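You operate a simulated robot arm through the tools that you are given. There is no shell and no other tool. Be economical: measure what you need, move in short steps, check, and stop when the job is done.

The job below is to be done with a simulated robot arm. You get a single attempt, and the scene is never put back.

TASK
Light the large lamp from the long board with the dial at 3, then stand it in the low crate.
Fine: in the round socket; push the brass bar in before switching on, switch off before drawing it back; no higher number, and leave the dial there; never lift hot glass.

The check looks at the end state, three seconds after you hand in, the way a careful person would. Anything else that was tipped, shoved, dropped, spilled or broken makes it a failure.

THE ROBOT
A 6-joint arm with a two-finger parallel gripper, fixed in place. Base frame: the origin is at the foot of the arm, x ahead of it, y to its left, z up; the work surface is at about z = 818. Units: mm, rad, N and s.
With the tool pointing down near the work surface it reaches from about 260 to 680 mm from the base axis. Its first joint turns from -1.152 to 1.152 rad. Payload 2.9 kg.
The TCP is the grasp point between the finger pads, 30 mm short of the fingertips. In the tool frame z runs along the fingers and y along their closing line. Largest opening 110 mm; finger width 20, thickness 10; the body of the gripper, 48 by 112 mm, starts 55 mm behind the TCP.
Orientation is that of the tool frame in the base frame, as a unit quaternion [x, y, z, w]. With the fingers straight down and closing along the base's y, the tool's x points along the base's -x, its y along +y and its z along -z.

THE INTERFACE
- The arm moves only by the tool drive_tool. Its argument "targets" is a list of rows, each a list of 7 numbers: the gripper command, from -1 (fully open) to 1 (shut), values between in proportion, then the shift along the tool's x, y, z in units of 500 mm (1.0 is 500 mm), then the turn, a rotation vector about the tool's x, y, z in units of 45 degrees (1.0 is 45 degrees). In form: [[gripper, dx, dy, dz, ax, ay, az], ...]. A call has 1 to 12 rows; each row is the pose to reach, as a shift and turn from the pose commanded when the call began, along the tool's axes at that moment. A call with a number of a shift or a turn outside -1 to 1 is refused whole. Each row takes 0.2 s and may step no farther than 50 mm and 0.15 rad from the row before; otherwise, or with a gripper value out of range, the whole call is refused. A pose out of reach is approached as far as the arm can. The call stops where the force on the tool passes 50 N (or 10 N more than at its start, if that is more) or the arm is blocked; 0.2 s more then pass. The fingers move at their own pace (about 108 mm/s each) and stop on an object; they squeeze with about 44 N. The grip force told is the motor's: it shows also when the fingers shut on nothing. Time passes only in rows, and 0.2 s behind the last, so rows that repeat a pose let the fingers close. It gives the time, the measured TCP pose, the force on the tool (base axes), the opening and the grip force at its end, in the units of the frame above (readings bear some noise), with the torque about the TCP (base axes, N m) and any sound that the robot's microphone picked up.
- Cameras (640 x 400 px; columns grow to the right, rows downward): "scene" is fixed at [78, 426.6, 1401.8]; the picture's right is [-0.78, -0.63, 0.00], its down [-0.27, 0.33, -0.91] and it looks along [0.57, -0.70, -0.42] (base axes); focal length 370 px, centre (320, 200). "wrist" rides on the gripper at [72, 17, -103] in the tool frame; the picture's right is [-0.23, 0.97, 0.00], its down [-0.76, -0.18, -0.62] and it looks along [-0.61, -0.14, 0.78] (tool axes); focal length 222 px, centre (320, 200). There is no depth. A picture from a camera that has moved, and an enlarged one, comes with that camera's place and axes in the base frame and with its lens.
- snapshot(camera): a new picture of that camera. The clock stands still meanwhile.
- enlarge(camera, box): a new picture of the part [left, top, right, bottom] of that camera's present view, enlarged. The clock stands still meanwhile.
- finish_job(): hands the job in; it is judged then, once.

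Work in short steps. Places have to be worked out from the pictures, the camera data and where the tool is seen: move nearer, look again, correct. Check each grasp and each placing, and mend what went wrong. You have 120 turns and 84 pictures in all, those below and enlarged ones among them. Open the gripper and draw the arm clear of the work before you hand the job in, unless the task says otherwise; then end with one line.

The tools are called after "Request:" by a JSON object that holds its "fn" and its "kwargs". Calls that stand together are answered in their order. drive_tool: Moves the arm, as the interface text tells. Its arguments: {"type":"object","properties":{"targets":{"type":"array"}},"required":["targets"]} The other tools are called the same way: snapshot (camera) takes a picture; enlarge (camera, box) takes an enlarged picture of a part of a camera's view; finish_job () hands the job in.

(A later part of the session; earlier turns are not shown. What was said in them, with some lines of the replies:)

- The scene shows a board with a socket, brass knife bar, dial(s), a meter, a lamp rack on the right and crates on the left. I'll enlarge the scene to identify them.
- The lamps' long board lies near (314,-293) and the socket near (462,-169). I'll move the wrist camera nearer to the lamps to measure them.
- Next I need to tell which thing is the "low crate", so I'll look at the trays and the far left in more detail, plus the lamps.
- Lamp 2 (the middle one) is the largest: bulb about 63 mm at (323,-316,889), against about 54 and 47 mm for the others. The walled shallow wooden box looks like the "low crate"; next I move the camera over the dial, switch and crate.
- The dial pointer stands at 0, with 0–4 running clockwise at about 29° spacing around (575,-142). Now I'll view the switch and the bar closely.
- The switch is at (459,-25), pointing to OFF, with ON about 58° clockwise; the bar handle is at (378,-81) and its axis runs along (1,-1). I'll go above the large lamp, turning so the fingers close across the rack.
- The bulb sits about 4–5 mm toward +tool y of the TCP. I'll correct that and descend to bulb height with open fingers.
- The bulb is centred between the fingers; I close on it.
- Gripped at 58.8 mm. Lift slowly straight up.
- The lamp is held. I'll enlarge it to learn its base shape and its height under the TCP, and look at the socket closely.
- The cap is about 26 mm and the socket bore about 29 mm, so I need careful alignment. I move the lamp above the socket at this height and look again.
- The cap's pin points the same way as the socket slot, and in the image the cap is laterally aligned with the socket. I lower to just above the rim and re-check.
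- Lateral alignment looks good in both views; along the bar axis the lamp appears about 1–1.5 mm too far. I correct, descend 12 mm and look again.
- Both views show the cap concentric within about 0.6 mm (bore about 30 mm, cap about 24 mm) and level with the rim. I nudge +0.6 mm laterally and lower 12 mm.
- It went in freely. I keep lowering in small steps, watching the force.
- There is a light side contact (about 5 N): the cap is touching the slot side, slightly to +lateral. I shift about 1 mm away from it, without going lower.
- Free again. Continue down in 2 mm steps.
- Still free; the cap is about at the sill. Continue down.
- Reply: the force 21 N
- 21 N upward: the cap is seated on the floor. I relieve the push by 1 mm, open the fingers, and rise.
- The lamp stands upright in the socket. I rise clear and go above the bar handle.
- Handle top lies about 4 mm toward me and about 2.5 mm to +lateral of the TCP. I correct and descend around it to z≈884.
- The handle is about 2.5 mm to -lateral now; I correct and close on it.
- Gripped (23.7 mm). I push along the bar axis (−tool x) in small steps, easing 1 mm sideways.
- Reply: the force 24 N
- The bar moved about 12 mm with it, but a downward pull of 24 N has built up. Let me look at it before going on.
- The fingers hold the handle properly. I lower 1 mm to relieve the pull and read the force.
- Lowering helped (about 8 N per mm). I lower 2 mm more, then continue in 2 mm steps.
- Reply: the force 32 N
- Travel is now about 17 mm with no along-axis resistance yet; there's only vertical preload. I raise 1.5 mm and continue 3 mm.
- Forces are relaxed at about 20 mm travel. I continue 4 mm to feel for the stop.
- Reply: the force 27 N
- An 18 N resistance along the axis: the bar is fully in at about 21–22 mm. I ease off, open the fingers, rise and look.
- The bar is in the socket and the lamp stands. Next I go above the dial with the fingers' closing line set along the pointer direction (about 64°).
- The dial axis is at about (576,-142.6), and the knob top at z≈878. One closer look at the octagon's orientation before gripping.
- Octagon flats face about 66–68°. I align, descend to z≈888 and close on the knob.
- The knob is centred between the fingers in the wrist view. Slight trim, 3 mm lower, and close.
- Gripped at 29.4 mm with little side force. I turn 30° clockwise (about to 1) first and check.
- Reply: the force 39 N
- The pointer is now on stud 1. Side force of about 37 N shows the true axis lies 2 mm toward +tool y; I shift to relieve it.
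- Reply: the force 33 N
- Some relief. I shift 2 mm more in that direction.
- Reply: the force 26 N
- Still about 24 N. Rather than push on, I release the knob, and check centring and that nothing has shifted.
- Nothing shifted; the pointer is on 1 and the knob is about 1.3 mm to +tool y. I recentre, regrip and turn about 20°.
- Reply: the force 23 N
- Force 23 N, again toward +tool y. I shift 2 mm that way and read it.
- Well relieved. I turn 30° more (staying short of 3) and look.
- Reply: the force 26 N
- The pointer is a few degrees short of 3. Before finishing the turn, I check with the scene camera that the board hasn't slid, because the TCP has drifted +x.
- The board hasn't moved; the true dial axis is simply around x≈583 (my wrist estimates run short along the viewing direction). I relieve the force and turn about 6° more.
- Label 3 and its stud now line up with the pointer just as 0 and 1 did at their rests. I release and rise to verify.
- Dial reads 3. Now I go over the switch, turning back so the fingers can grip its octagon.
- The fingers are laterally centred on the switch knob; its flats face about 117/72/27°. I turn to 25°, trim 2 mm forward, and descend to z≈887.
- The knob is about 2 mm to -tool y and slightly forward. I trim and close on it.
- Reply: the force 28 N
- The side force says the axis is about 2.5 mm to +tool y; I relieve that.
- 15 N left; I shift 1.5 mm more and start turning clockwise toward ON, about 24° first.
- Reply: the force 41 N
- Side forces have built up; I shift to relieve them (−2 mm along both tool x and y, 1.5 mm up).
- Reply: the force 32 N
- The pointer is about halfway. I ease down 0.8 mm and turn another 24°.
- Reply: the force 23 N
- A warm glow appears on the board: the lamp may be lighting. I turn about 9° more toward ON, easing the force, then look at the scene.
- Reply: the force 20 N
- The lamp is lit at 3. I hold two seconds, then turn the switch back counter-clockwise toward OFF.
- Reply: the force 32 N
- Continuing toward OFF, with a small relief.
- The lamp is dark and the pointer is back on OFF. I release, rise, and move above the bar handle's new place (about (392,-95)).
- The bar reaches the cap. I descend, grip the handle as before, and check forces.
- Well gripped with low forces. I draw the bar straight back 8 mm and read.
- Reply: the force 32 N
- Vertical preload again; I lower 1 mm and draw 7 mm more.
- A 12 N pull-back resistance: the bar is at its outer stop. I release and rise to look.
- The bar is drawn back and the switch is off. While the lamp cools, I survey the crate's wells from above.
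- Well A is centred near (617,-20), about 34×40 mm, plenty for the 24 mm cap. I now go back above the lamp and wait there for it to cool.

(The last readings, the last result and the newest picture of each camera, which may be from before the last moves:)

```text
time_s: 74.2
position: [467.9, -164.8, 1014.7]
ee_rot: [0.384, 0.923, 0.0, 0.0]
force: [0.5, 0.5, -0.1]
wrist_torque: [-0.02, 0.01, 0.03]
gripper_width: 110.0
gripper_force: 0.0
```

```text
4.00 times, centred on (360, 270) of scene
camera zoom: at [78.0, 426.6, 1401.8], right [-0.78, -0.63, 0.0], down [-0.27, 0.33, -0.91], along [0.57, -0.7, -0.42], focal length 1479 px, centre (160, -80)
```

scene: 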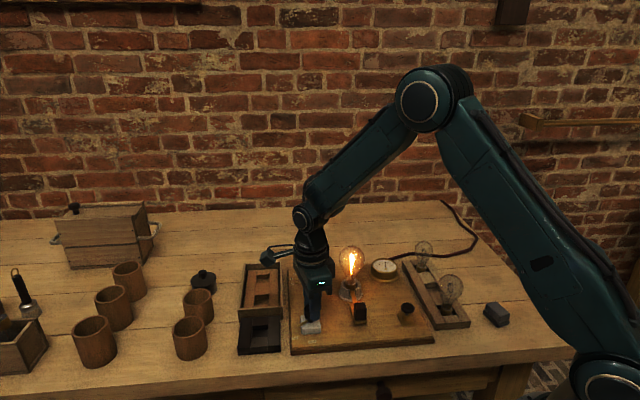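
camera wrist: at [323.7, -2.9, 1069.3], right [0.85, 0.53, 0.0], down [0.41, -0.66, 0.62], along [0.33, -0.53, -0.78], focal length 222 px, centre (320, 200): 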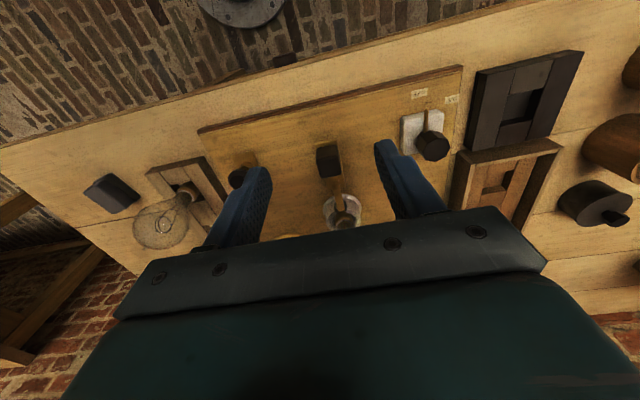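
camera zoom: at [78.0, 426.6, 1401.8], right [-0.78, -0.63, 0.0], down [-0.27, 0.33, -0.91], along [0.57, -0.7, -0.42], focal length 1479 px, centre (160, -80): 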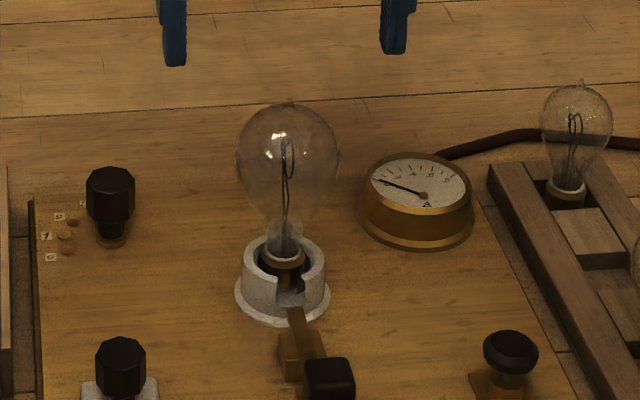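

The lamp looks sound and upright, and the filament is dark. I wait above it so that the glass cools.

Request:
{"fn": "drive_tool", "kwargs": {"targets": [[-1, 0, 0, 0, 0, 0, 0], [-1, 0, 0, 0, 0, 0, 0], [-1, 0, 0, 0, 0, 0, 0], [-1, 0, 0, 0, 0, 0, 0], [-1, 0, 0, 0, 0, 0, 0], [-1, 0, 0, 0, 0, 0, 0], [-1, 0, 0, 0, 0, 0, 0], [-1, 0, 0, 0, 0, 0, 0], [-1, 0, 0, 0, 0, 0, 0], [-1, 0, 0, 0, 0, 0, 0], [-1, 0, 0, 0, 0, 0, 0], [-1, 0, 0, 0, 0, 0, 0]]}}

Request:
{"fn": "drive_tool", "kwargs": {"targets": [[-1, 0, 0, 0, 0, 0, 0], [-1, 0, 0, 0, 0, 0, 0], [-1, 0, 0, 0, 0, 0, 0], [-1, 0, 0, 0, 0, 0, 0], [-1, 0, 0, 0, 0, 0, 0], [-1, 0, 0, 0, 0, 0, 0], [-1, 0, 0, 0, 0, 0, 0], [-1, 0, 0, 0, 0, 0, 0], [-1, 0, 0, 0, 0, 0, 0], [-1, 0, 0, 0, 0, 0, 0], [-1, 0, 0, 0, 0, 0, 0], [-1, 0, 0, 0, 0, 0, 0]]}}

Request:
{"fn": "drive_tool", "kwargs": {"targets": [[-1, 0, 0, 0, 0, 0, 0], [-1, 0, 0, 0, 0, 0, 0], [-1, 0, 0, 0, 0, 0, 0], [-1, 0, 0, 0, 0, 0, 0], [-1, 0, 0, 0, 0, 0, 0], [-1, 0, 0, 0, 0, 0, 0], [-1, 0, 0, 0, 0, 0, 0], [-1, 0, 0, 0, 0, 0, 0], [-1, 0, 0, 0, 0, 0, 0], [-1, 0, 0, 0, 0, 0, 0], [-1, 0, 0, 0, 0, 0, 0], [-1, 0, 0, 0, 0, 0, 0]]}}

Request:
{"fn": "drive_tool", "kwargs": {"targets": [[-1, 0, 0, 0, 0, 0, 0], [-1, 0, 0, 0, 0, 0, 0], [-1, 0, 0, 0, 0, 0, 0], [-1, 0, 0, 0, 0, 0, 0], [-1, 0, 0, 0, 0, 0, 0], [-1, 0, 0, 0, 0, 0, 0], [-1, 0, 0, 0, 0, 0, 0], [-1, 0, 0, 0, 0, 0, 0], [-1, 0, 0, 0, 0, 0, 0], [-1, 0, 0, 0, 0, 0, 0], [-1, 0, 0, 0, 0, 0, 0], [-1, 0, 0, 0, 0, 0, 0]]}}

Request:
{"fn": "drive_tool", "kwargs": {"targets": [[-1, 0, 0, 0, 0, 0, 0], [-1, 0, 0, 0, 0, 0, 0], [-1, 0, 0, 0, 0, 0, 0], [-1, 0, 0, 0, 0, 0, 0], [-1, 0, 0, 0, 0, 0, 0], [-1, 0, 0, 0, 0, 0, 0], [-1, 0, 0, 0, 0, 0, 0], [-1, 0, 0, 0, 0, 0, 0], [-1, 0, 0, 0, 0, 0, 0], [-1, 0, 0, 0, 0, 0, 0], [-1, 0, 0, 0, 0, 0, 0], [-1, 0, 0, 0, 0, 0, 0]]}}

Request:
{"fn": "drive_tool", "kwargs": {"targets": [[-1, 0, 0, 0, 0, 0, 0], [-1, 0, 0, 0, 0, 0, 0], [-1, 0, 0, 0, 0, 0, 0], [-1, 0, 0, 0, 0, 0, 0], [-1, 0, 0, 0, 0, 0, 0], [-1, 0, 0, 0, 0, 0, 0], [-1, 0, 0, 0, 0, 0, 0], [-1, 0, 0, 0, 0, 0, 0], [-1, 0, 0, 0, 0, 0, 0], [-1, 0, 0, 0, 0, 0, 0], [-1, 0, 0, 0, 0, 0, 0], [-1, 0, 0, 0, 0, 0, 0]]}}

Request:
{"fn": "drive_tool", "kwargs": {"targets": [[-1, 0, 0, 0, 0, 0, 0], [-1, 0, 0, 0, 0, 0, 0], [-1, 0, 0, 0, 0, 0, 0], [-1, 0, 0, 0, 0, 0, 0], [-1, 0, 0, 0, 0, 0, 0], [-1, 0, 0, 0, 0, 0, 0], [-1, 0, 0, 0, 0, 0, 0], [-1, 0, 0, 0, 0, 0, 0], [-1, 0, 0, 0, 0, 0, 0], [-1, 0, 0, 0, 0, 0, 0], [-1, 0, 0, 0, 0, 0, 0], [-1, 0, 0, 0, 0, 0, 0]]}}

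Request:
{"fn": "drive_tool", "kwargs": {"targets": [[-1, 0, 0, 0, 0, 0, 0], [-1, 0, 0, 0, 0, 0, 0], [-1, 0, 0, 0, 0, 0, 0], [-1, 0, 0, 0, 0, 0, 0], [-1, 0, 0, 0, 0, 0, 0], [-1, 0, 0, 0, 0, 0, 0], [-1, 0, 0, 0, 0, 0, 0], [-1, 0, 0, 0, 0, 0, 0], [-1, 0, 0, 0, 0, 0, 0], [-1, 0, 0, 0, 0, 0, 0], [-1, 0, 0, 0, 0, 0, 0], [-1, 0, 0, 0, 0, 0, 0]]}}

Request:
{"fn": "enlarge", "kwargs": {"camera": "scene", "box": [310, 220, 410, 320]}}

```text
time_s: 76.8
position: [467.0, -163.9, 1015.5]
ee_rot: [0.384, 0.923, -0.001, -0.001]
force: [0.2, -0.3, -0.1]
wrist_torque: [-0.01, -0.05, 0.0]
gripper_width: 110.3
gripper_force: 0.0
```

```text
time_s: 79.4
position: [468.7, -164.5, 1015.4]
ee_rot: [0.384, 0.923, 0.0, 0.0]
force: [0.5, -0.4, -0.3]
wrist_torque: [0.04, 0.01, 0.01]
gripper_width: 109.8
gripper_force: 0.0
```

```text
time_s: 82.0
position: [468.7, -163.7, 1013.4]
ee_rot: [0.384, 0.923, 0.0, 0.0]
force: [0.7, 0.0, -0.5]
wrist_torque: [-0.01, 0.01, -0.01]
gripper_width: 109.9
gripper_force: 0.0
```

```text
time_s: 84.6
position: [468.9, -163.8, 1015.0]
ee_rot: [0.383, 0.924, -0.001, 0.0]
force: [-0.5, -0.2, -0.8]
wrist_torque: [0.0, -0.03, -0.01]
gripper_width: 110.2
gripper_force: 0.1
```

```text
time_s: 87.2
position: [468.5, -163.9, 1015.6]
ee_rot: [0.384, 0.924, 0.0, 0.0]
force: [0.7, -0.7, -0.2]
wrist_torque: [0.0, -0.01, -0.01]
gripper_width: 109.8
gripper_force: 0.0
```

```text
time_s: 89.8
position: [468.3, -165.3, 1015.1]
ee_rot: [0.384, 0.923, 0.0, -0.001]
force: [0.2, 0.5, 0.9]
wrist_torque: [0.01, 0.01, -0.03]
gripper_width: 110.0
gripper_force: 0.1
```

```text
time_s: 92.4
position: [468.6, -164.5, 1015.2]
ee_rot: [0.384, 0.924, 0.0, 0.0]
force: [-0.2, 0.6, 0.1]
wrist_torque: [0.01, 0.02, 0.02]
gripper_width: 109.9
gripper_force: 0.1
```

```text
time_s: 95.0
position: [469.0, -164.5, 1016.4]
ee_rot: [0.383, 0.924, 0.0, 0.0]
force: [0.5, 0.7, -0.5]
wrist_torque: [0.0, -0.03, 0.0]
gripper_width: 110.1
gripper_force: 0.1
```

```text
4.00 times, centred on (360, 270) of scene
camera zoom: at [78.0, 426.6, 1401.8], right [-0.78, -0.63, 0.0], down [-0.27, 0.33, -0.91], along [0.57, -0.7, -0.42], focal length 1479 px, centre (160, -80)
```

zoom: 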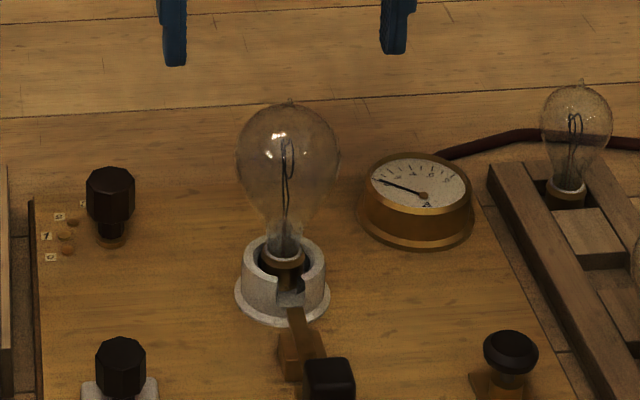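

No visible change. I give it another half minute to be safe.

Request:
{"fn": "drive_tool", "kwargs": {"targets": [[-1, 0, 0, 0, 0, 0, 0], [-1, 0, 0, 0, 0, 0, 0], [-1, 0, 0, 0, 0, 0, 0], [-1, 0, 0, 0, 0, 0, 0], [-1, 0, 0, 0, 0, 0, 0], [-1, 0, 0, 0, 0, 0, 0], [-1, 0, 0, 0, 0, 0, 0], [-1, 0, 0, 0, 0, 0, 0], [-1, 0, 0, 0, 0, 0, 0], [-1, 0, 0, 0, 0, 0, 0], [-1, 0, 0, 0, 0, 0, 0], [-1, 0, 0, 0, 0, 0, 0]]}}

Request:
{"fn": "drive_tool", "kwargs": {"targets": [[-1, 0, 0, 0, 0, 0, 0], [-1, 0, 0, 0, 0, 0, 0], [-1, 0, 0, 0, 0, 0, 0], [-1, 0, 0, 0, 0, 0, 0], [-1, 0, 0, 0, 0, 0, 0], [-1, 0, 0, 0, 0, 0, 0], [-1, 0, 0, 0, 0, 0, 0], [-1, 0, 0, 0, 0, 0, 0], [-1, 0, 0, 0, 0, 0, 0], [-1, 0, 0, 0, 0, 0, 0], [-1, 0, 0, 0, 0, 0, 0], [-1, 0, 0, 0, 0, 0, 0]]}}

Request:
{"fn": "drive_tool", "kwargs": {"targets": [[-1, 0, 0, 0, 0, 0, 0], [-1, 0, 0, 0, 0, 0, 0], [-1, 0, 0, 0, 0, 0, 0], [-1, 0, 0, 0, 0, 0, 0], [-1, 0, 0, 0, 0, 0, 0], [-1, 0, 0, 0, 0, 0, 0], [-1, 0, 0, 0, 0, 0, 0], [-1, 0, 0, 0, 0, 0, 0], [-1, 0, 0, 0, 0, 0, 0], [-1, 0, 0, 0, 0, 0, 0], [-1, 0, 0, 0, 0, 0, 0], [-1, 0, 0, 0, 0, 0, 0]]}}

Request:
{"fn": "drive_tool", "kwargs": {"targets": [[-1, 0, 0, 0, 0, 0, 0], [-1, 0, 0, 0, 0, 0, 0], [-1, 0, 0, 0, 0, 0, 0], [-1, 0, 0, 0, 0, 0, 0], [-1, 0, 0, 0, 0, 0, 0], [-1, 0, 0, 0, 0, 0, 0], [-1, 0, 0, 0, 0, 0, 0], [-1, 0, 0, 0, 0, 0, 0], [-1, 0, 0, 0, 0, 0, 0], [-1, 0, 0, 0, 0, 0, 0], [-1, 0, 0, 0, 0, 0, 0], [-1, 0, 0, 0, 0, 0, 0]]}}

Request:
{"fn": "drive_tool", "kwargs": {"targets": [[-1, 0, 0, 0, 0, 0, 0], [-1, 0, 0, 0, 0, 0, 0], [-1, 0, 0, 0, 0, 0, 0], [-1, 0, 0, 0, 0, 0, 0], [-1, 0, 0, 0, 0, 0, 0], [-1, 0, 0, 0, 0, 0, 0], [-1, 0, 0, 0, 0, 0, 0], [-1, 0, 0, 0, 0, 0, 0], [-1, 0, 0, 0, 0, 0, 0], [-1, 0, 0, 0, 0, 0, 0], [-1, 0, 0, 0, 0, 0, 0], [-1, 0, 0, 0, 0, 0, 0]]}}

Request:
{"fn": "drive_tool", "kwargs": {"targets": [[-1, 0, 0, 0, 0, 0, 0], [-1, 0, 0, 0, 0, 0, 0], [-1, 0, 0, 0, 0, 0, 0], [-1, 0, 0, 0, 0, 0, 0], [-1, 0, 0, 0, 0, 0, 0], [-1, 0, 0, 0, 0, 0, 0], [-1, 0, 0, 0, 0, 0, 0], [-1, 0, 0, 0, 0, 0, 0], [-1, 0, 0, 0, 0, 0, 0], [-1, 0, 0, 0, 0, 0, 0], [-1, 0, 0, 0, 0, 0, 0], [-1, 0, 0, 0, 0, 0, 0]]}}

Request:
{"fn": "drive_tool", "kwargs": {"targets": [[-1, 0, 0, 0, 0, 0, 0], [-1, 0, 0, 0, 0, 0, 0], [-1, 0, 0, 0, 0, 0, 0], [-1, 0, 0, 0, 0, 0, 0], [-1, 0, 0, 0, 0, 0, 0], [-1, 0, 0, 0, 0, 0, 0], [-1, 0, 0, 0, 0, 0, 0], [-1, 0, 0, 0, 0, 0, 0], [-1, 0, 0, 0, 0, 0, 0], [-1, 0, 0, 0, 0, 0, 0], [-1, 0, 0, 0, 0, 0, 0], [-1, 0, 0, 0, 0, 0, 0]]}}

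Request:
{"fn": "drive_tool", "kwargs": {"targets": [[-1, 0, 0, 0, 0, 0, 0], [-1, 0, 0, 0, 0, 0, 0], [-1, 0, 0, 0, 0, 0, 0], [-1, 0, 0, 0, 0, 0, 0], [-1, 0, 0, 0, 0, 0, 0], [-1, 0, 0, 0, 0, 0, 0], [-1, 0, 0, 0, 0, 0, 0], [-1, 0, 0, 0, 0, 0, 0], [-1, 0, 0, 0, 0, 0, 0], [-1, 0, 0, 0, 0, 0, 0], [-1, 0, 0, 0, 0, 0, 0], [-1, 0, 0, 0, 0, 0, 0]]}}

Request:
{"fn": "drive_tool", "kwargs": {"targets": [[-1, 0, 0, 0, 0, 0, 0], [-1, 0, 0, 0, 0, 0, 0], [-1, 0, 0, 0, 0, 0, 0], [-1, 0, 0, 0, 0, 0, 0], [-1, 0, 0, 0, 0, 0, 0], [-1, 0, 0, 0, 0, 0, 0], [-1, 0, 0, 0, 0, 0, 0], [-1, 0, 0, 0, 0, 0, 0], [-1, 0, 0, 0, 0, 0, 0], [-1, 0, 0, 0, 0, 0, 0], [-1, 0, 0, 0, 0, 0, 0], [-1, 0, 0, 0, 0, 0, 0]]}}

Request:
{"fn": "drive_tool", "kwargs": {"targets": [[-1, 0, 0, 0, 0, 0, 0], [-1, 0, 0, 0, 0, 0, 0], [-1, 0, 0, 0, 0, 0, 0], [-1, 0, 0, 0, 0, 0, 0], [-1, 0, 0, 0, 0, 0, 0], [-1, 0, 0, 0, 0, 0, 0], [-1, 0, 0, 0, 0, 0, 0], [-1, 0, 0, 0, 0, 0, 0], [-1, 0, 0, 0, 0, 0, 0], [-1, 0, 0, 0, 0, 0, 0], [-1, 0, 0, 0, 0, 0, 0], [-1, 0, 0, 0, 0, 0, 0]]}}

```text
time_s: 97.6
position: [468.9, -163.8, 1014.8]
ee_rot: [0.383, 0.924, 0.0, 0.0]
force: [0.7, -0.4, 0.2]
wrist_torque: [0.02, 0.02, 0.01]
gripper_width: 109.7
gripper_force: 0.0
```

```text
time_s: 100.2
position: [468.3, -164.7, 1016.1]
ee_rot: [0.384, 0.923, 0.001, 0.0]
force: [-0.8, -0.6, -0.7]
wrist_torque: [0.01, 0.01, -0.01]
gripper_width: 109.7
gripper_force: 0.0
```

```text
time_s: 102.8
position: [469.4, -164.8, 1015.4]
ee_rot: [0.383, 0.924, 0.0, 0.0]
force: [-0.4, -0.3, 1.1]
wrist_torque: [-0.02, 0.02, -0.02]
gripper_width: 110.0
gripper_force: 0.1
```

```text
time_s: 105.4
position: [468.9, -165.0, 1016.0]
ee_rot: [0.383, 0.924, 0.001, 0.0]
force: [0.2, 0.2, -0.9]
wrist_torque: [-0.01, 0.03, -0.01]
gripper_width: 109.9
gripper_force: 0.0
```

```text
time_s: 108.0
position: [468.4, -164.3, 1014.2]
ee_rot: [0.384, 0.924, 0.0, 0.0]
force: [0.1, 0.2, -0.3]
wrist_torque: [-0.01, 0.01, -0.02]
gripper_width: 109.8
gripper_force: 0.1
```

```text
time_s: 110.6
position: [468.4, -164.3, 1015.0]
ee_rot: [0.384, 0.924, -0.001, 0.001]
force: [0.2, 1.2, 0.2]
wrist_torque: [0.02, -0.03, 0.01]
gripper_width: 109.9
gripper_force: 0.0
```

```text
time_s: 113.2
position: [469.6, -164.7, 1014.4]
ee_rot: [0.384, 0.924, 0.0, 0.0]
force: [-0.6, -0.1, 0.7]
wrist_torque: [0.04, 0.0, -0.01]
gripper_width: 110.1
gripper_force: 0.1
```

```text
time_s: 115.8
position: [469.2, -164.7, 1015.2]
ee_rot: [0.383, 0.924, -0.001, 0.0]
force: [-0.1, 0.7, -0.3]
wrist_torque: [0.0, -0.01, -0.01]
gripper_width: 110.1
gripper_force: 0.1
```

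```text
time_s: 118.4
position: [468.3, -164.6, 1015.5]
ee_rot: [0.384, 0.923, 0.0, 0.0]
force: [-0.7, 0.5, 0.1]
wrist_torque: [0.0, 0.01, 0.01]
gripper_width: 109.8
gripper_force: 0.0
```

```text
time_s: 121.0
position: [468.4, -162.8, 1014.5]
ee_rot: [0.384, 0.924, 0.0, 0.0]
force: [0.3, 0.1, -0.2]
wrist_torque: [-0.01, -0.02, 0.01]
gripper_width: 109.9
gripper_force: 0.0
```

A minute has passed since switch-off. The lamp is about 3 mm to −tool y; I descend around it to z≈917.

Request:
{"fn": "drive_tool", "kwargs": {"targets": [[-1, 0.003, -0.0055, 0.05, 0, 0, 0], [-1, 0.003, -0.0055, 0.1, 0, 0, 0], [-1, 0.003, -0.0055, 0.15, 0, 0, 0], [-1, 0.003, -0.0055, 0.196, 0, 0, 0], [-1, 0.003, -0.0055, 0.196, 0, 0, 0]]}}

Request:
{"fn": "enlarge", "kwargs": {"camera": "wrist", "box": [200, 60, 440, 240]}}

```text
time_s: 122.2
position: [464.0, -167.1, 920.2]
ee_rot: [0.383, 0.924, -0.001, 0.001]
force: [0.2, 0.0, -0.5]
wrist_torque: [-0.01, 0.01, 0.01]
gripper_width: 110.0
gripper_force: 0.0
```

```text
2.22 times, centred on (320, 150) of wrist
camera zoom: at [425.0, -104.4, 1023.3], right [0.85, 0.53, 0.0], down [0.41, -0.66, 0.62], along [0.33, -0.53, -0.78], focal length 494 px, centre (320, 311)
```

zoom: 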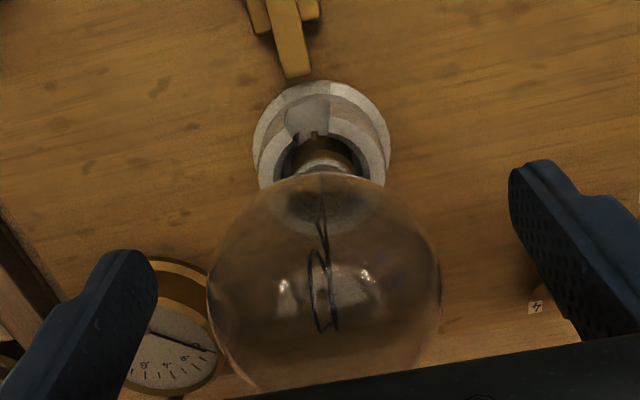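

The bar tip is clear of the socket and the lamp is between the fingers. I lower 3 mm and close.

Request:
{"fn": "drive_tool", "kwargs": {"targets": [[-0.5, 0, 0, 0.005, 0, 0, 0], [0, 0, 0, 0.005, 0, 0, 0], [0.6, 0, 0, 0.005, 0, 0, 0], [0.6, 0, 0, 0.005, 0, 0, 0]]}}

```text
time_s: 123.2
position: [465.1, -166.3, 917.4]
ee_rot: [0.384, 0.923, -0.001, -0.001]
force: [-0.6, -1.0, 1.2]
wrist_torque: [-0.04, 0.04, 0.02]
gripper_width: 58.7
gripper_force: 30.2
```

Gripped at 58.7 mm with no side load. I lift slowly straight up.

Request:
{"fn": "drive_tool", "kwargs": {"targets": [[0.6, 0, 0, -0.01, 0, 0, 0], [0.6, 0, 0, -0.03, 0, 0, 0], [0.6, 0, 0, -0.06, 0, 0, 0], [0.6, 0, 0, -0.11, 0, 0, 0], [0.6, 0, 0, -0.17, 0, 0, 0], [0.6, 0, 0, -0.2, 0, 0, 0], [0.6, 0, 0, -0.2, 0, 0, 0]]}}

```text
time_s: 124.8
position: [463.6, -165.0, 1016.7]
ee_rot: [0.384, 0.924, 0.0, 0.0]
force: [0.1, -0.7, -0.1]
wrist_torque: [-0.02, -0.02, -0.04]
gripper_width: 58.6
gripper_force: 30.1
```

Now I carry the lamp over well A, near (617,-20).

Request:
{"fn": "drive_tool", "kwargs": {"targets": [[0.6, -0.001, 0.04, 0, 0, 0, 0], [0.6, -0.003, 0.11, 0, 0, 0, 0], [0.6, -0.005, 0.19, 0, 0, 0, 0], [0.6, -0.007, 0.27, 0, 0, 0, 0], [0.6, -0.009, 0.34, 0, 0, 0, 0], [0.6, -0.0114, 0.4, 0, 0, 0, 0], [0.6, -0.0114, 0.421, 0, 0, 0, 0], [0.6, -0.0114, 0.421, 0.06, 0, 0, 0], [0.6, -0.0114, 0.421, 0.11, 0, 0, 0], [0.6, -0.0114, 0.421, 0.11, 0, 0, 0]]}}

Request:
{"fn": "enlarge", "kwargs": {"camera": "wrist", "box": [240, 40, 400, 160]}}

Request:
{"fn": "enlarge", "kwargs": {"camera": "scene", "box": [220, 220, 310, 330]}}

```text
time_s: 127.0
position: [617.1, -20.9, 961.5]
ee_rot: [0.384, 0.924, 0.0, 0.0]
force: [0.0, -0.2, -1.1]
wrist_torque: [-0.02, -0.01, 0.01]
gripper_width: 58.5
gripper_force: 30.1
```

```text
3.33 times, centred on (320, 100) of wrist
camera zoom: at [577.9, 41.9, 1066.3], right [0.85, 0.53, 0.0], down [0.41, -0.66, 0.62], along [0.33, -0.53, -0.78], focal length 740 px, centre (320, 533)
```

zoom: 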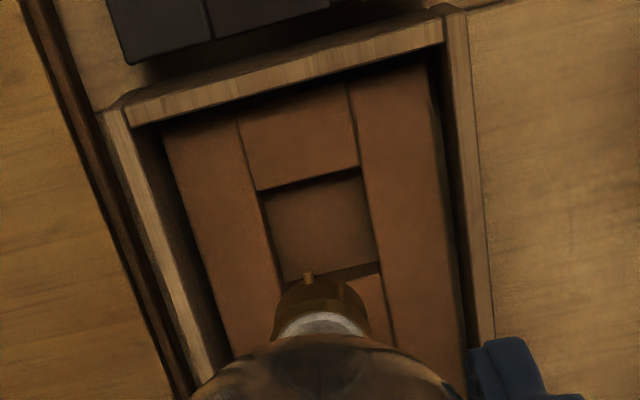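

```text
3.64 times, centred on (265, 275) of scene
camera zoom: at [78.0, 426.6, 1401.8], right [-0.78, -0.63, 0.0], down [-0.27, 0.33, -0.91], along [0.57, -0.7, -0.42], focal length 1344 px, centre (520, -73)
```

zoom: 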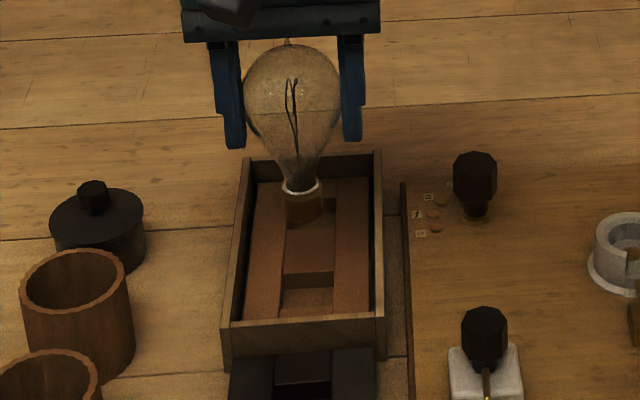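

The lamp is about 2.5 mm too far forward (allowing for the pin on the near side) and needs about 1.5 mm to +tool y. I correct and lower 45 mm, to just above the rails.

Request:
{"fn": "drive_tool", "kwargs": {"targets": [[0.6, 0.0048, 0.003, 0.03, 0, 0, 0], [0.6, 0.0048, 0.003, 0.06, 0, 0, 0], [0.6, 0.0048, 0.003, 0.085, 0, 0, 0], [0.6, 0.0048, 0.003, 0.09, 0, 0, 0], [0.6, 0.0048, 0.003, 0.09, 0, 0, 0]]}}

Request:
{"fn": "enlarge", "kwargs": {"camera": "wrist", "box": [260, 50, 380, 140]}}

Request:
{"fn": "enlarge", "kwargs": {"camera": "scene", "box": [235, 245, 295, 325]}}

```text
time_s: 128.2
position: [616.8, -18.3, 918.2]
ee_rot: [0.383, 0.924, 0.0, 0.0]
force: [0.5, 0.3, -0.5]
wrist_torque: [0.0, -0.01, 0.02]
gripper_width: 58.7
gripper_force: 29.8
```

```text
4.44 times, centred on (320, 95) of wrist
camera zoom: at [577.3, 44.7, 1021.2], right [0.85, 0.53, 0.0], down [0.41, -0.66, 0.62], along [0.33, -0.53, -0.78], focal length 987 px, centre (320, 667)
```

zoom: 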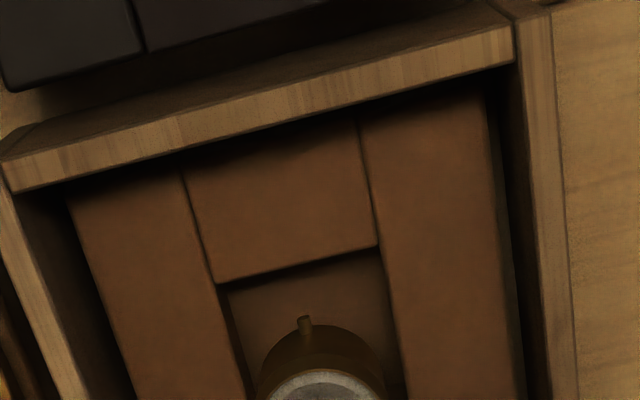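

```text
5.00 times, centred on (265, 285) of scene
camera zoom: at [78.0, 426.6, 1401.8], right [-0.78, -0.63, 0.0], down [-0.27, 0.33, -0.91], along [0.57, -0.7, -0.42], focal length 1848 px, centre (595, -225)
```

zoom: 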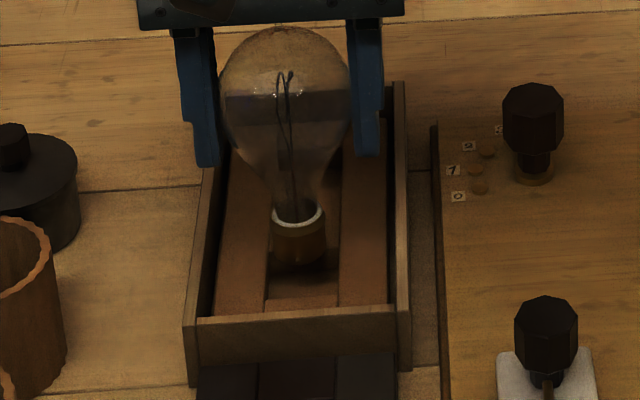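

Lateral fit is centred; along the rails the far side is tight, so I move back 2 mm and lower in small steps, watching the force.

Request:
{"fn": "drive_tool", "kwargs": {"targets": [[0.6, 0.0042, 0, 0.006, 0, 0, 0], [0.6, 0.0042, 0, 0.014, 0, 0, 0], [0.6, 0.0042, 0, 0.022, 0, 0, 0], [0.6, 0.0042, 0, 0.028, 0, 0, 0], [0.6, 0.0042, 0, 0.028, 0, 0, 0]]}}

```text
time_s: 129.4
position: [615.3, -16.6, 903.6]
ee_rot: [0.383, 0.924, 0.001, 0.002]
force: [-2.8, -1.1, 8.9]
wrist_torque: [-0.3, 0.18, -0.06]
gripper_width: 58.5
gripper_force: 30.4
```

Contact of 9 N at z≈903.6. I need to see whether that is the floor or a bar's edge.

Request:
{"fn": "enlarge", "kwargs": {"camera": "wrist", "box": [270, 60, 370, 140]}}

Request:
{"fn": "enlarge", "kwargs": {"camera": "scene", "box": [245, 270, 285, 320]}}

```text
5.00 times, centred on (320, 100) of wrist
camera zoom: at [576.0, 45.9, 1007.2], right [0.85, 0.53, 0.0], down [0.41, -0.66, 0.62], along [0.33, -0.53, -0.78], focal length 1111 px, centre (320, 700)
```

zoom: 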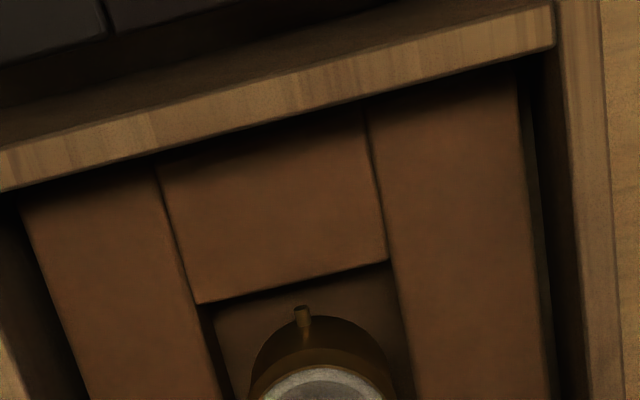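

```text
8.00 times, centred on (265, 295) of scene
camera zoom: at [77.7, 426.6, 1401.8], right [-0.78, -0.63, 0.0], down [-0.27, 0.33, -0.91], along [0.57, -0.7, -0.42], focal length 2957 px, centre (760, -560)
```

zoom: 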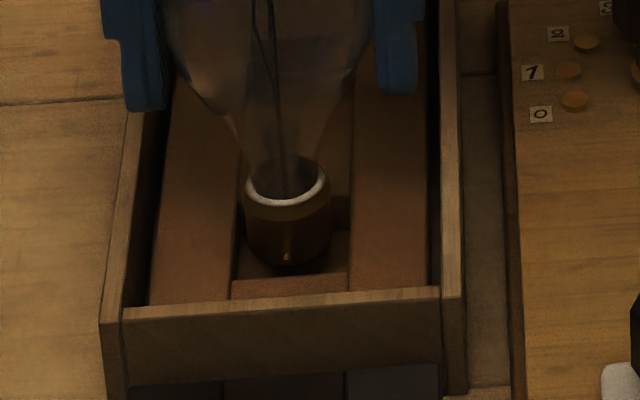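

The cap is inside the well region but close to the +lateral rail (about 2 mm off). I shift −1.5 mm in tool y and continue down gently.

Request:
{"fn": "drive_tool", "kwargs": {"targets": [[0.6, 0, 0, -0.004, 0, 0, 0], [0.6, 0, -0.0032, -0.004, 0, 0, 0], [0.6, 0, -0.0032, 0, 0, 0, 0], [0.6, 0, -0.0032, 0.004, 0, 0, 0], [0.6, 0, -0.0032, 0.004, 0, 0, 0]]}}

```text
time_s: 130.6
position: [614.8, -18.2, 899.9]
ee_rot: [0.383, 0.924, 0.0, 0.0]
force: [-1.5, 0.0, -0.5]
wrist_torque: [0.05, 0.16, -0.02]
gripper_width: 58.6
gripper_force: 30.2
```

Free now at z≈900. Continue down in 1.5 mm steps.

Request:
{"fn": "drive_tool", "kwargs": {"targets": [[0.6, 0, -0.001, 0.003, 0, 0, 0], [0.6, 0, -0.001, 0.006, 0, 0, 0], [0.6, 0, -0.001, 0.009, 0, 0, 0], [0.6, 0, -0.001, 0.009, 0, 0, 0]]}}

```text
time_s: 131.6
position: [614.4, -18.0, 897.1]
ee_rot: [0.383, 0.924, 0.0, 0.0]
force: [-2.8, 2.1, 0.6]
wrist_torque: [0.12, 0.22, -0.02]
gripper_width: 58.7
gripper_force: 30.2
```

A slight push-back along the rails: the cap brushes the far wall. I move back 1 mm and go on down.

Request:
{"fn": "drive_tool", "kwargs": {"targets": [[0.6, 0.0022, 0, 0.0, 0, 0, 0], [0.6, 0.0022, 0, 0.003, 0, 0, 0], [0.6, 0.0022, 0, 0.006, 0, 0, 0], [0.6, 0.0022, 0, 0.009, 0, 0, 0], [0.6, 0.0022, 0, 0.009, 0, 0, 0]]}}

```text
time_s: 132.8
position: [614.2, -17.0, 892.1]
ee_rot: [0.384, 0.923, 0.001, 0.0]
force: [0.0, 0.5, 0.7]
wrist_torque: [0.08, -0.03, 0.02]
gripper_width: 58.4
gripper_force: 30.2
```

Free; continue down until floor contact.

Request:
{"fn": "drive_tool", "kwargs": {"targets": [[0.6, 0, 0, 0.003, 0, 0, 0], [0.6, 0, 0, 0.006, 0, 0, 0], [0.6, 0, 0, 0.008, 0, 0, 0], [0.6, 0, 0, 0.008, 0, 0, 0]]}}

```text
time_s: 133.8
position: [613.0, -17.0, 889.5]
ee_rot: [0.384, 0.923, 0.001, 0.002]
force: [2.9, -2.8, 19.6]
wrist_torque: [-0.2, -0.35, -0.02]
gripper_width: 58.6
gripper_force: 30.0
```

20 N upward at z≈889.5: likely the floor. One look before releasing.

Request:
{"fn": "enlarge", "kwargs": {"camera": "scene", "box": [225, 235, 305, 325]}}

```text
4.44 times, centred on (265, 280) of scene
camera zoom: at [77.6, 426.5, 1401.8], right [-0.78, -0.63, 0.0], down [-0.27, 0.33, -0.91], along [0.57, -0.7, -0.42], focal length 1643 px, centre (564, -156)
```

zoom: 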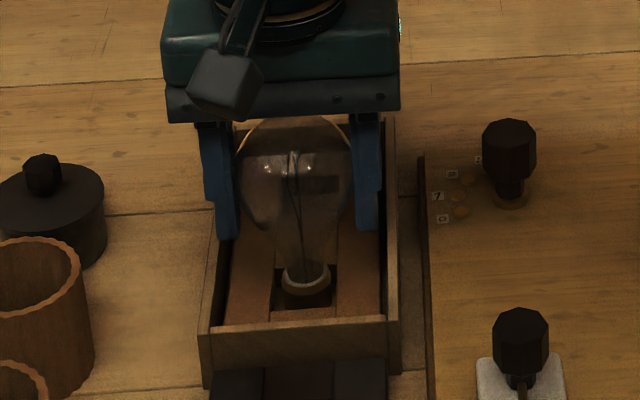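

The cap sits in the well with only its collar above the rails. I relieve 1 mm, open just enough, and rise straight up.

Request:
{"fn": "drive_tool", "kwargs": {"targets": [[0.6, 0, 0, -0.003, 0, 0, 0], [0.2, 0, 0, -0.003, 0, 0, 0], [-0.2, 0, 0, -0.003, 0, 0, 0], [-0.5, 0, 0, -0.003, 0, 0, 0], [-0.5, 0, 0, -0.003, 0, 0, 0], [-0.5, 0, 0, -0.003, 0, 0, 0]]}}

Request:
{"fn": "enlarge", "kwargs": {"camera": "scene", "box": [225, 235, 305, 325]}}

```text
time_s: 135.2
position: [613.8, -16.6, 890.3]
ee_rot: [0.383, 0.924, 0.001, 0.0]
force: [-0.1, 0.0, -0.1]
wrist_torque: [0.0, 0.01, 0.01]
gripper_width: 82.4
gripper_force: 0.2
```

```text
4.44 times, centred on (265, 280) of scene
camera zoom: at [78.0, 426.6, 1401.8], right [-0.78, -0.63, 0.0], down [-0.27, 0.33, -0.91], along [0.57, -0.7, -0.42], focal length 1643 px, centre (564, -156)
```

zoom: 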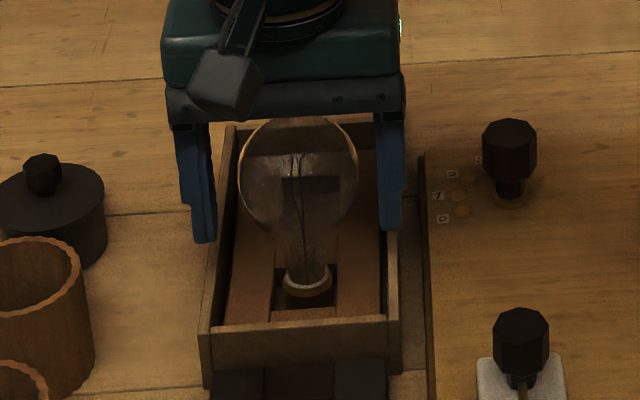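

The lamp stands free in the well. I rise straight up, clear of the work.

Request:
{"fn": "drive_tool", "kwargs": {"targets": [[-0.5, 0, 0, -0.04, 0, 0, 0], [-0.5, 0, 0, -0.1, 0, 0, 0], [-0.5, 0, 0, -0.17, 0, 0, 0], [-0.5, 0, 0, -0.25, 0, 0, 0], [-0.5, 0, 0, -0.33, 0, 0, 0], [-1, 0.06, 0, -0.36, 0, 0, 0], [-1, 0.12, -0.03, -0.38, 0, 0, 0], [-1, 0.18, -0.08, -0.38, 0, 0, 0], [-1, 0.24, -0.14, -0.38, 0, 0, 0], [-1, 0.24, -0.14, -0.38, 0, 0, 0]]}}

Request:
{"fn": "snapshot", "kwargs": {"camera": "scene"}}

Request:
{"fn": "enlarge", "kwargs": {"camera": "scene", "box": [230, 230, 430, 355]}}

```text
time_s: 137.4
position: [479.8, 16.8, 1079.1]
ee_rot: [0.383, 0.924, 0.0, -0.001]
force: [0.4, 0.4, 0.4]
wrist_torque: [0.0, 0.01, -0.01]
gripper_width: 110.2
gripper_force: 0.0
```

```text
3 pictures are left
```

scene: 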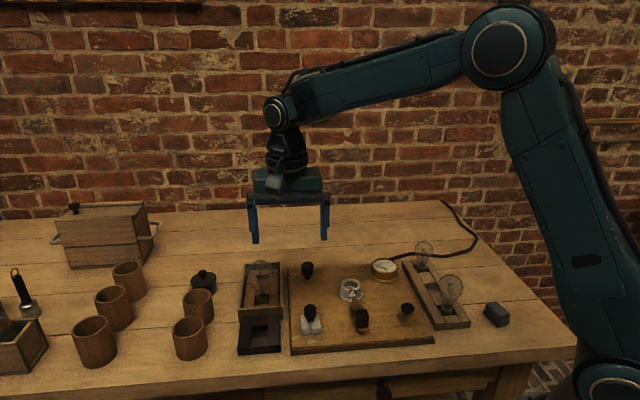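

```text
3.20 times, centred on (330, 292) of scene
camera zoom: at [78.0, 426.6, 1401.8], right [-0.78, -0.63, 0.0], down [-0.27, 0.33, -0.91], along [0.57, -0.7, -0.42], focal length 1183 px, centre (288, -96)
```

zoom: 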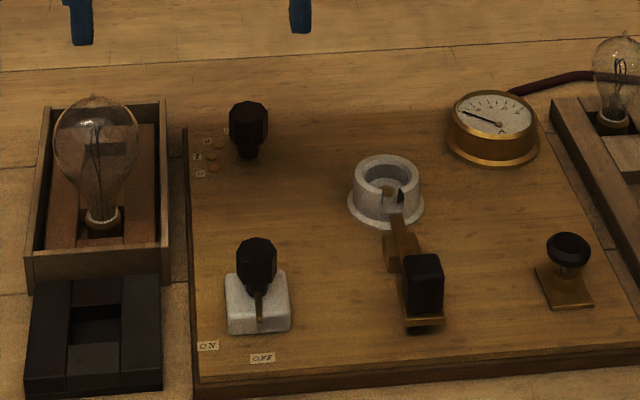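

The lamp stands upright in the low crate. The switch is at OFF, the bar is back at its start, the dial was left at 3, and everything else is where it was, so I hand in.

Request:
{"fn": "finish_job", "kwargs": {}}

```text
The job is handed in.
```

The large lamp was lit with the dial at 3, then switched off and left about a minute to cool before I moved it; it now stands upright in the low crate, the dial still at 3. I had no way to measure the glass temperature, and I took the shallow walled wooden box to be the low crate.
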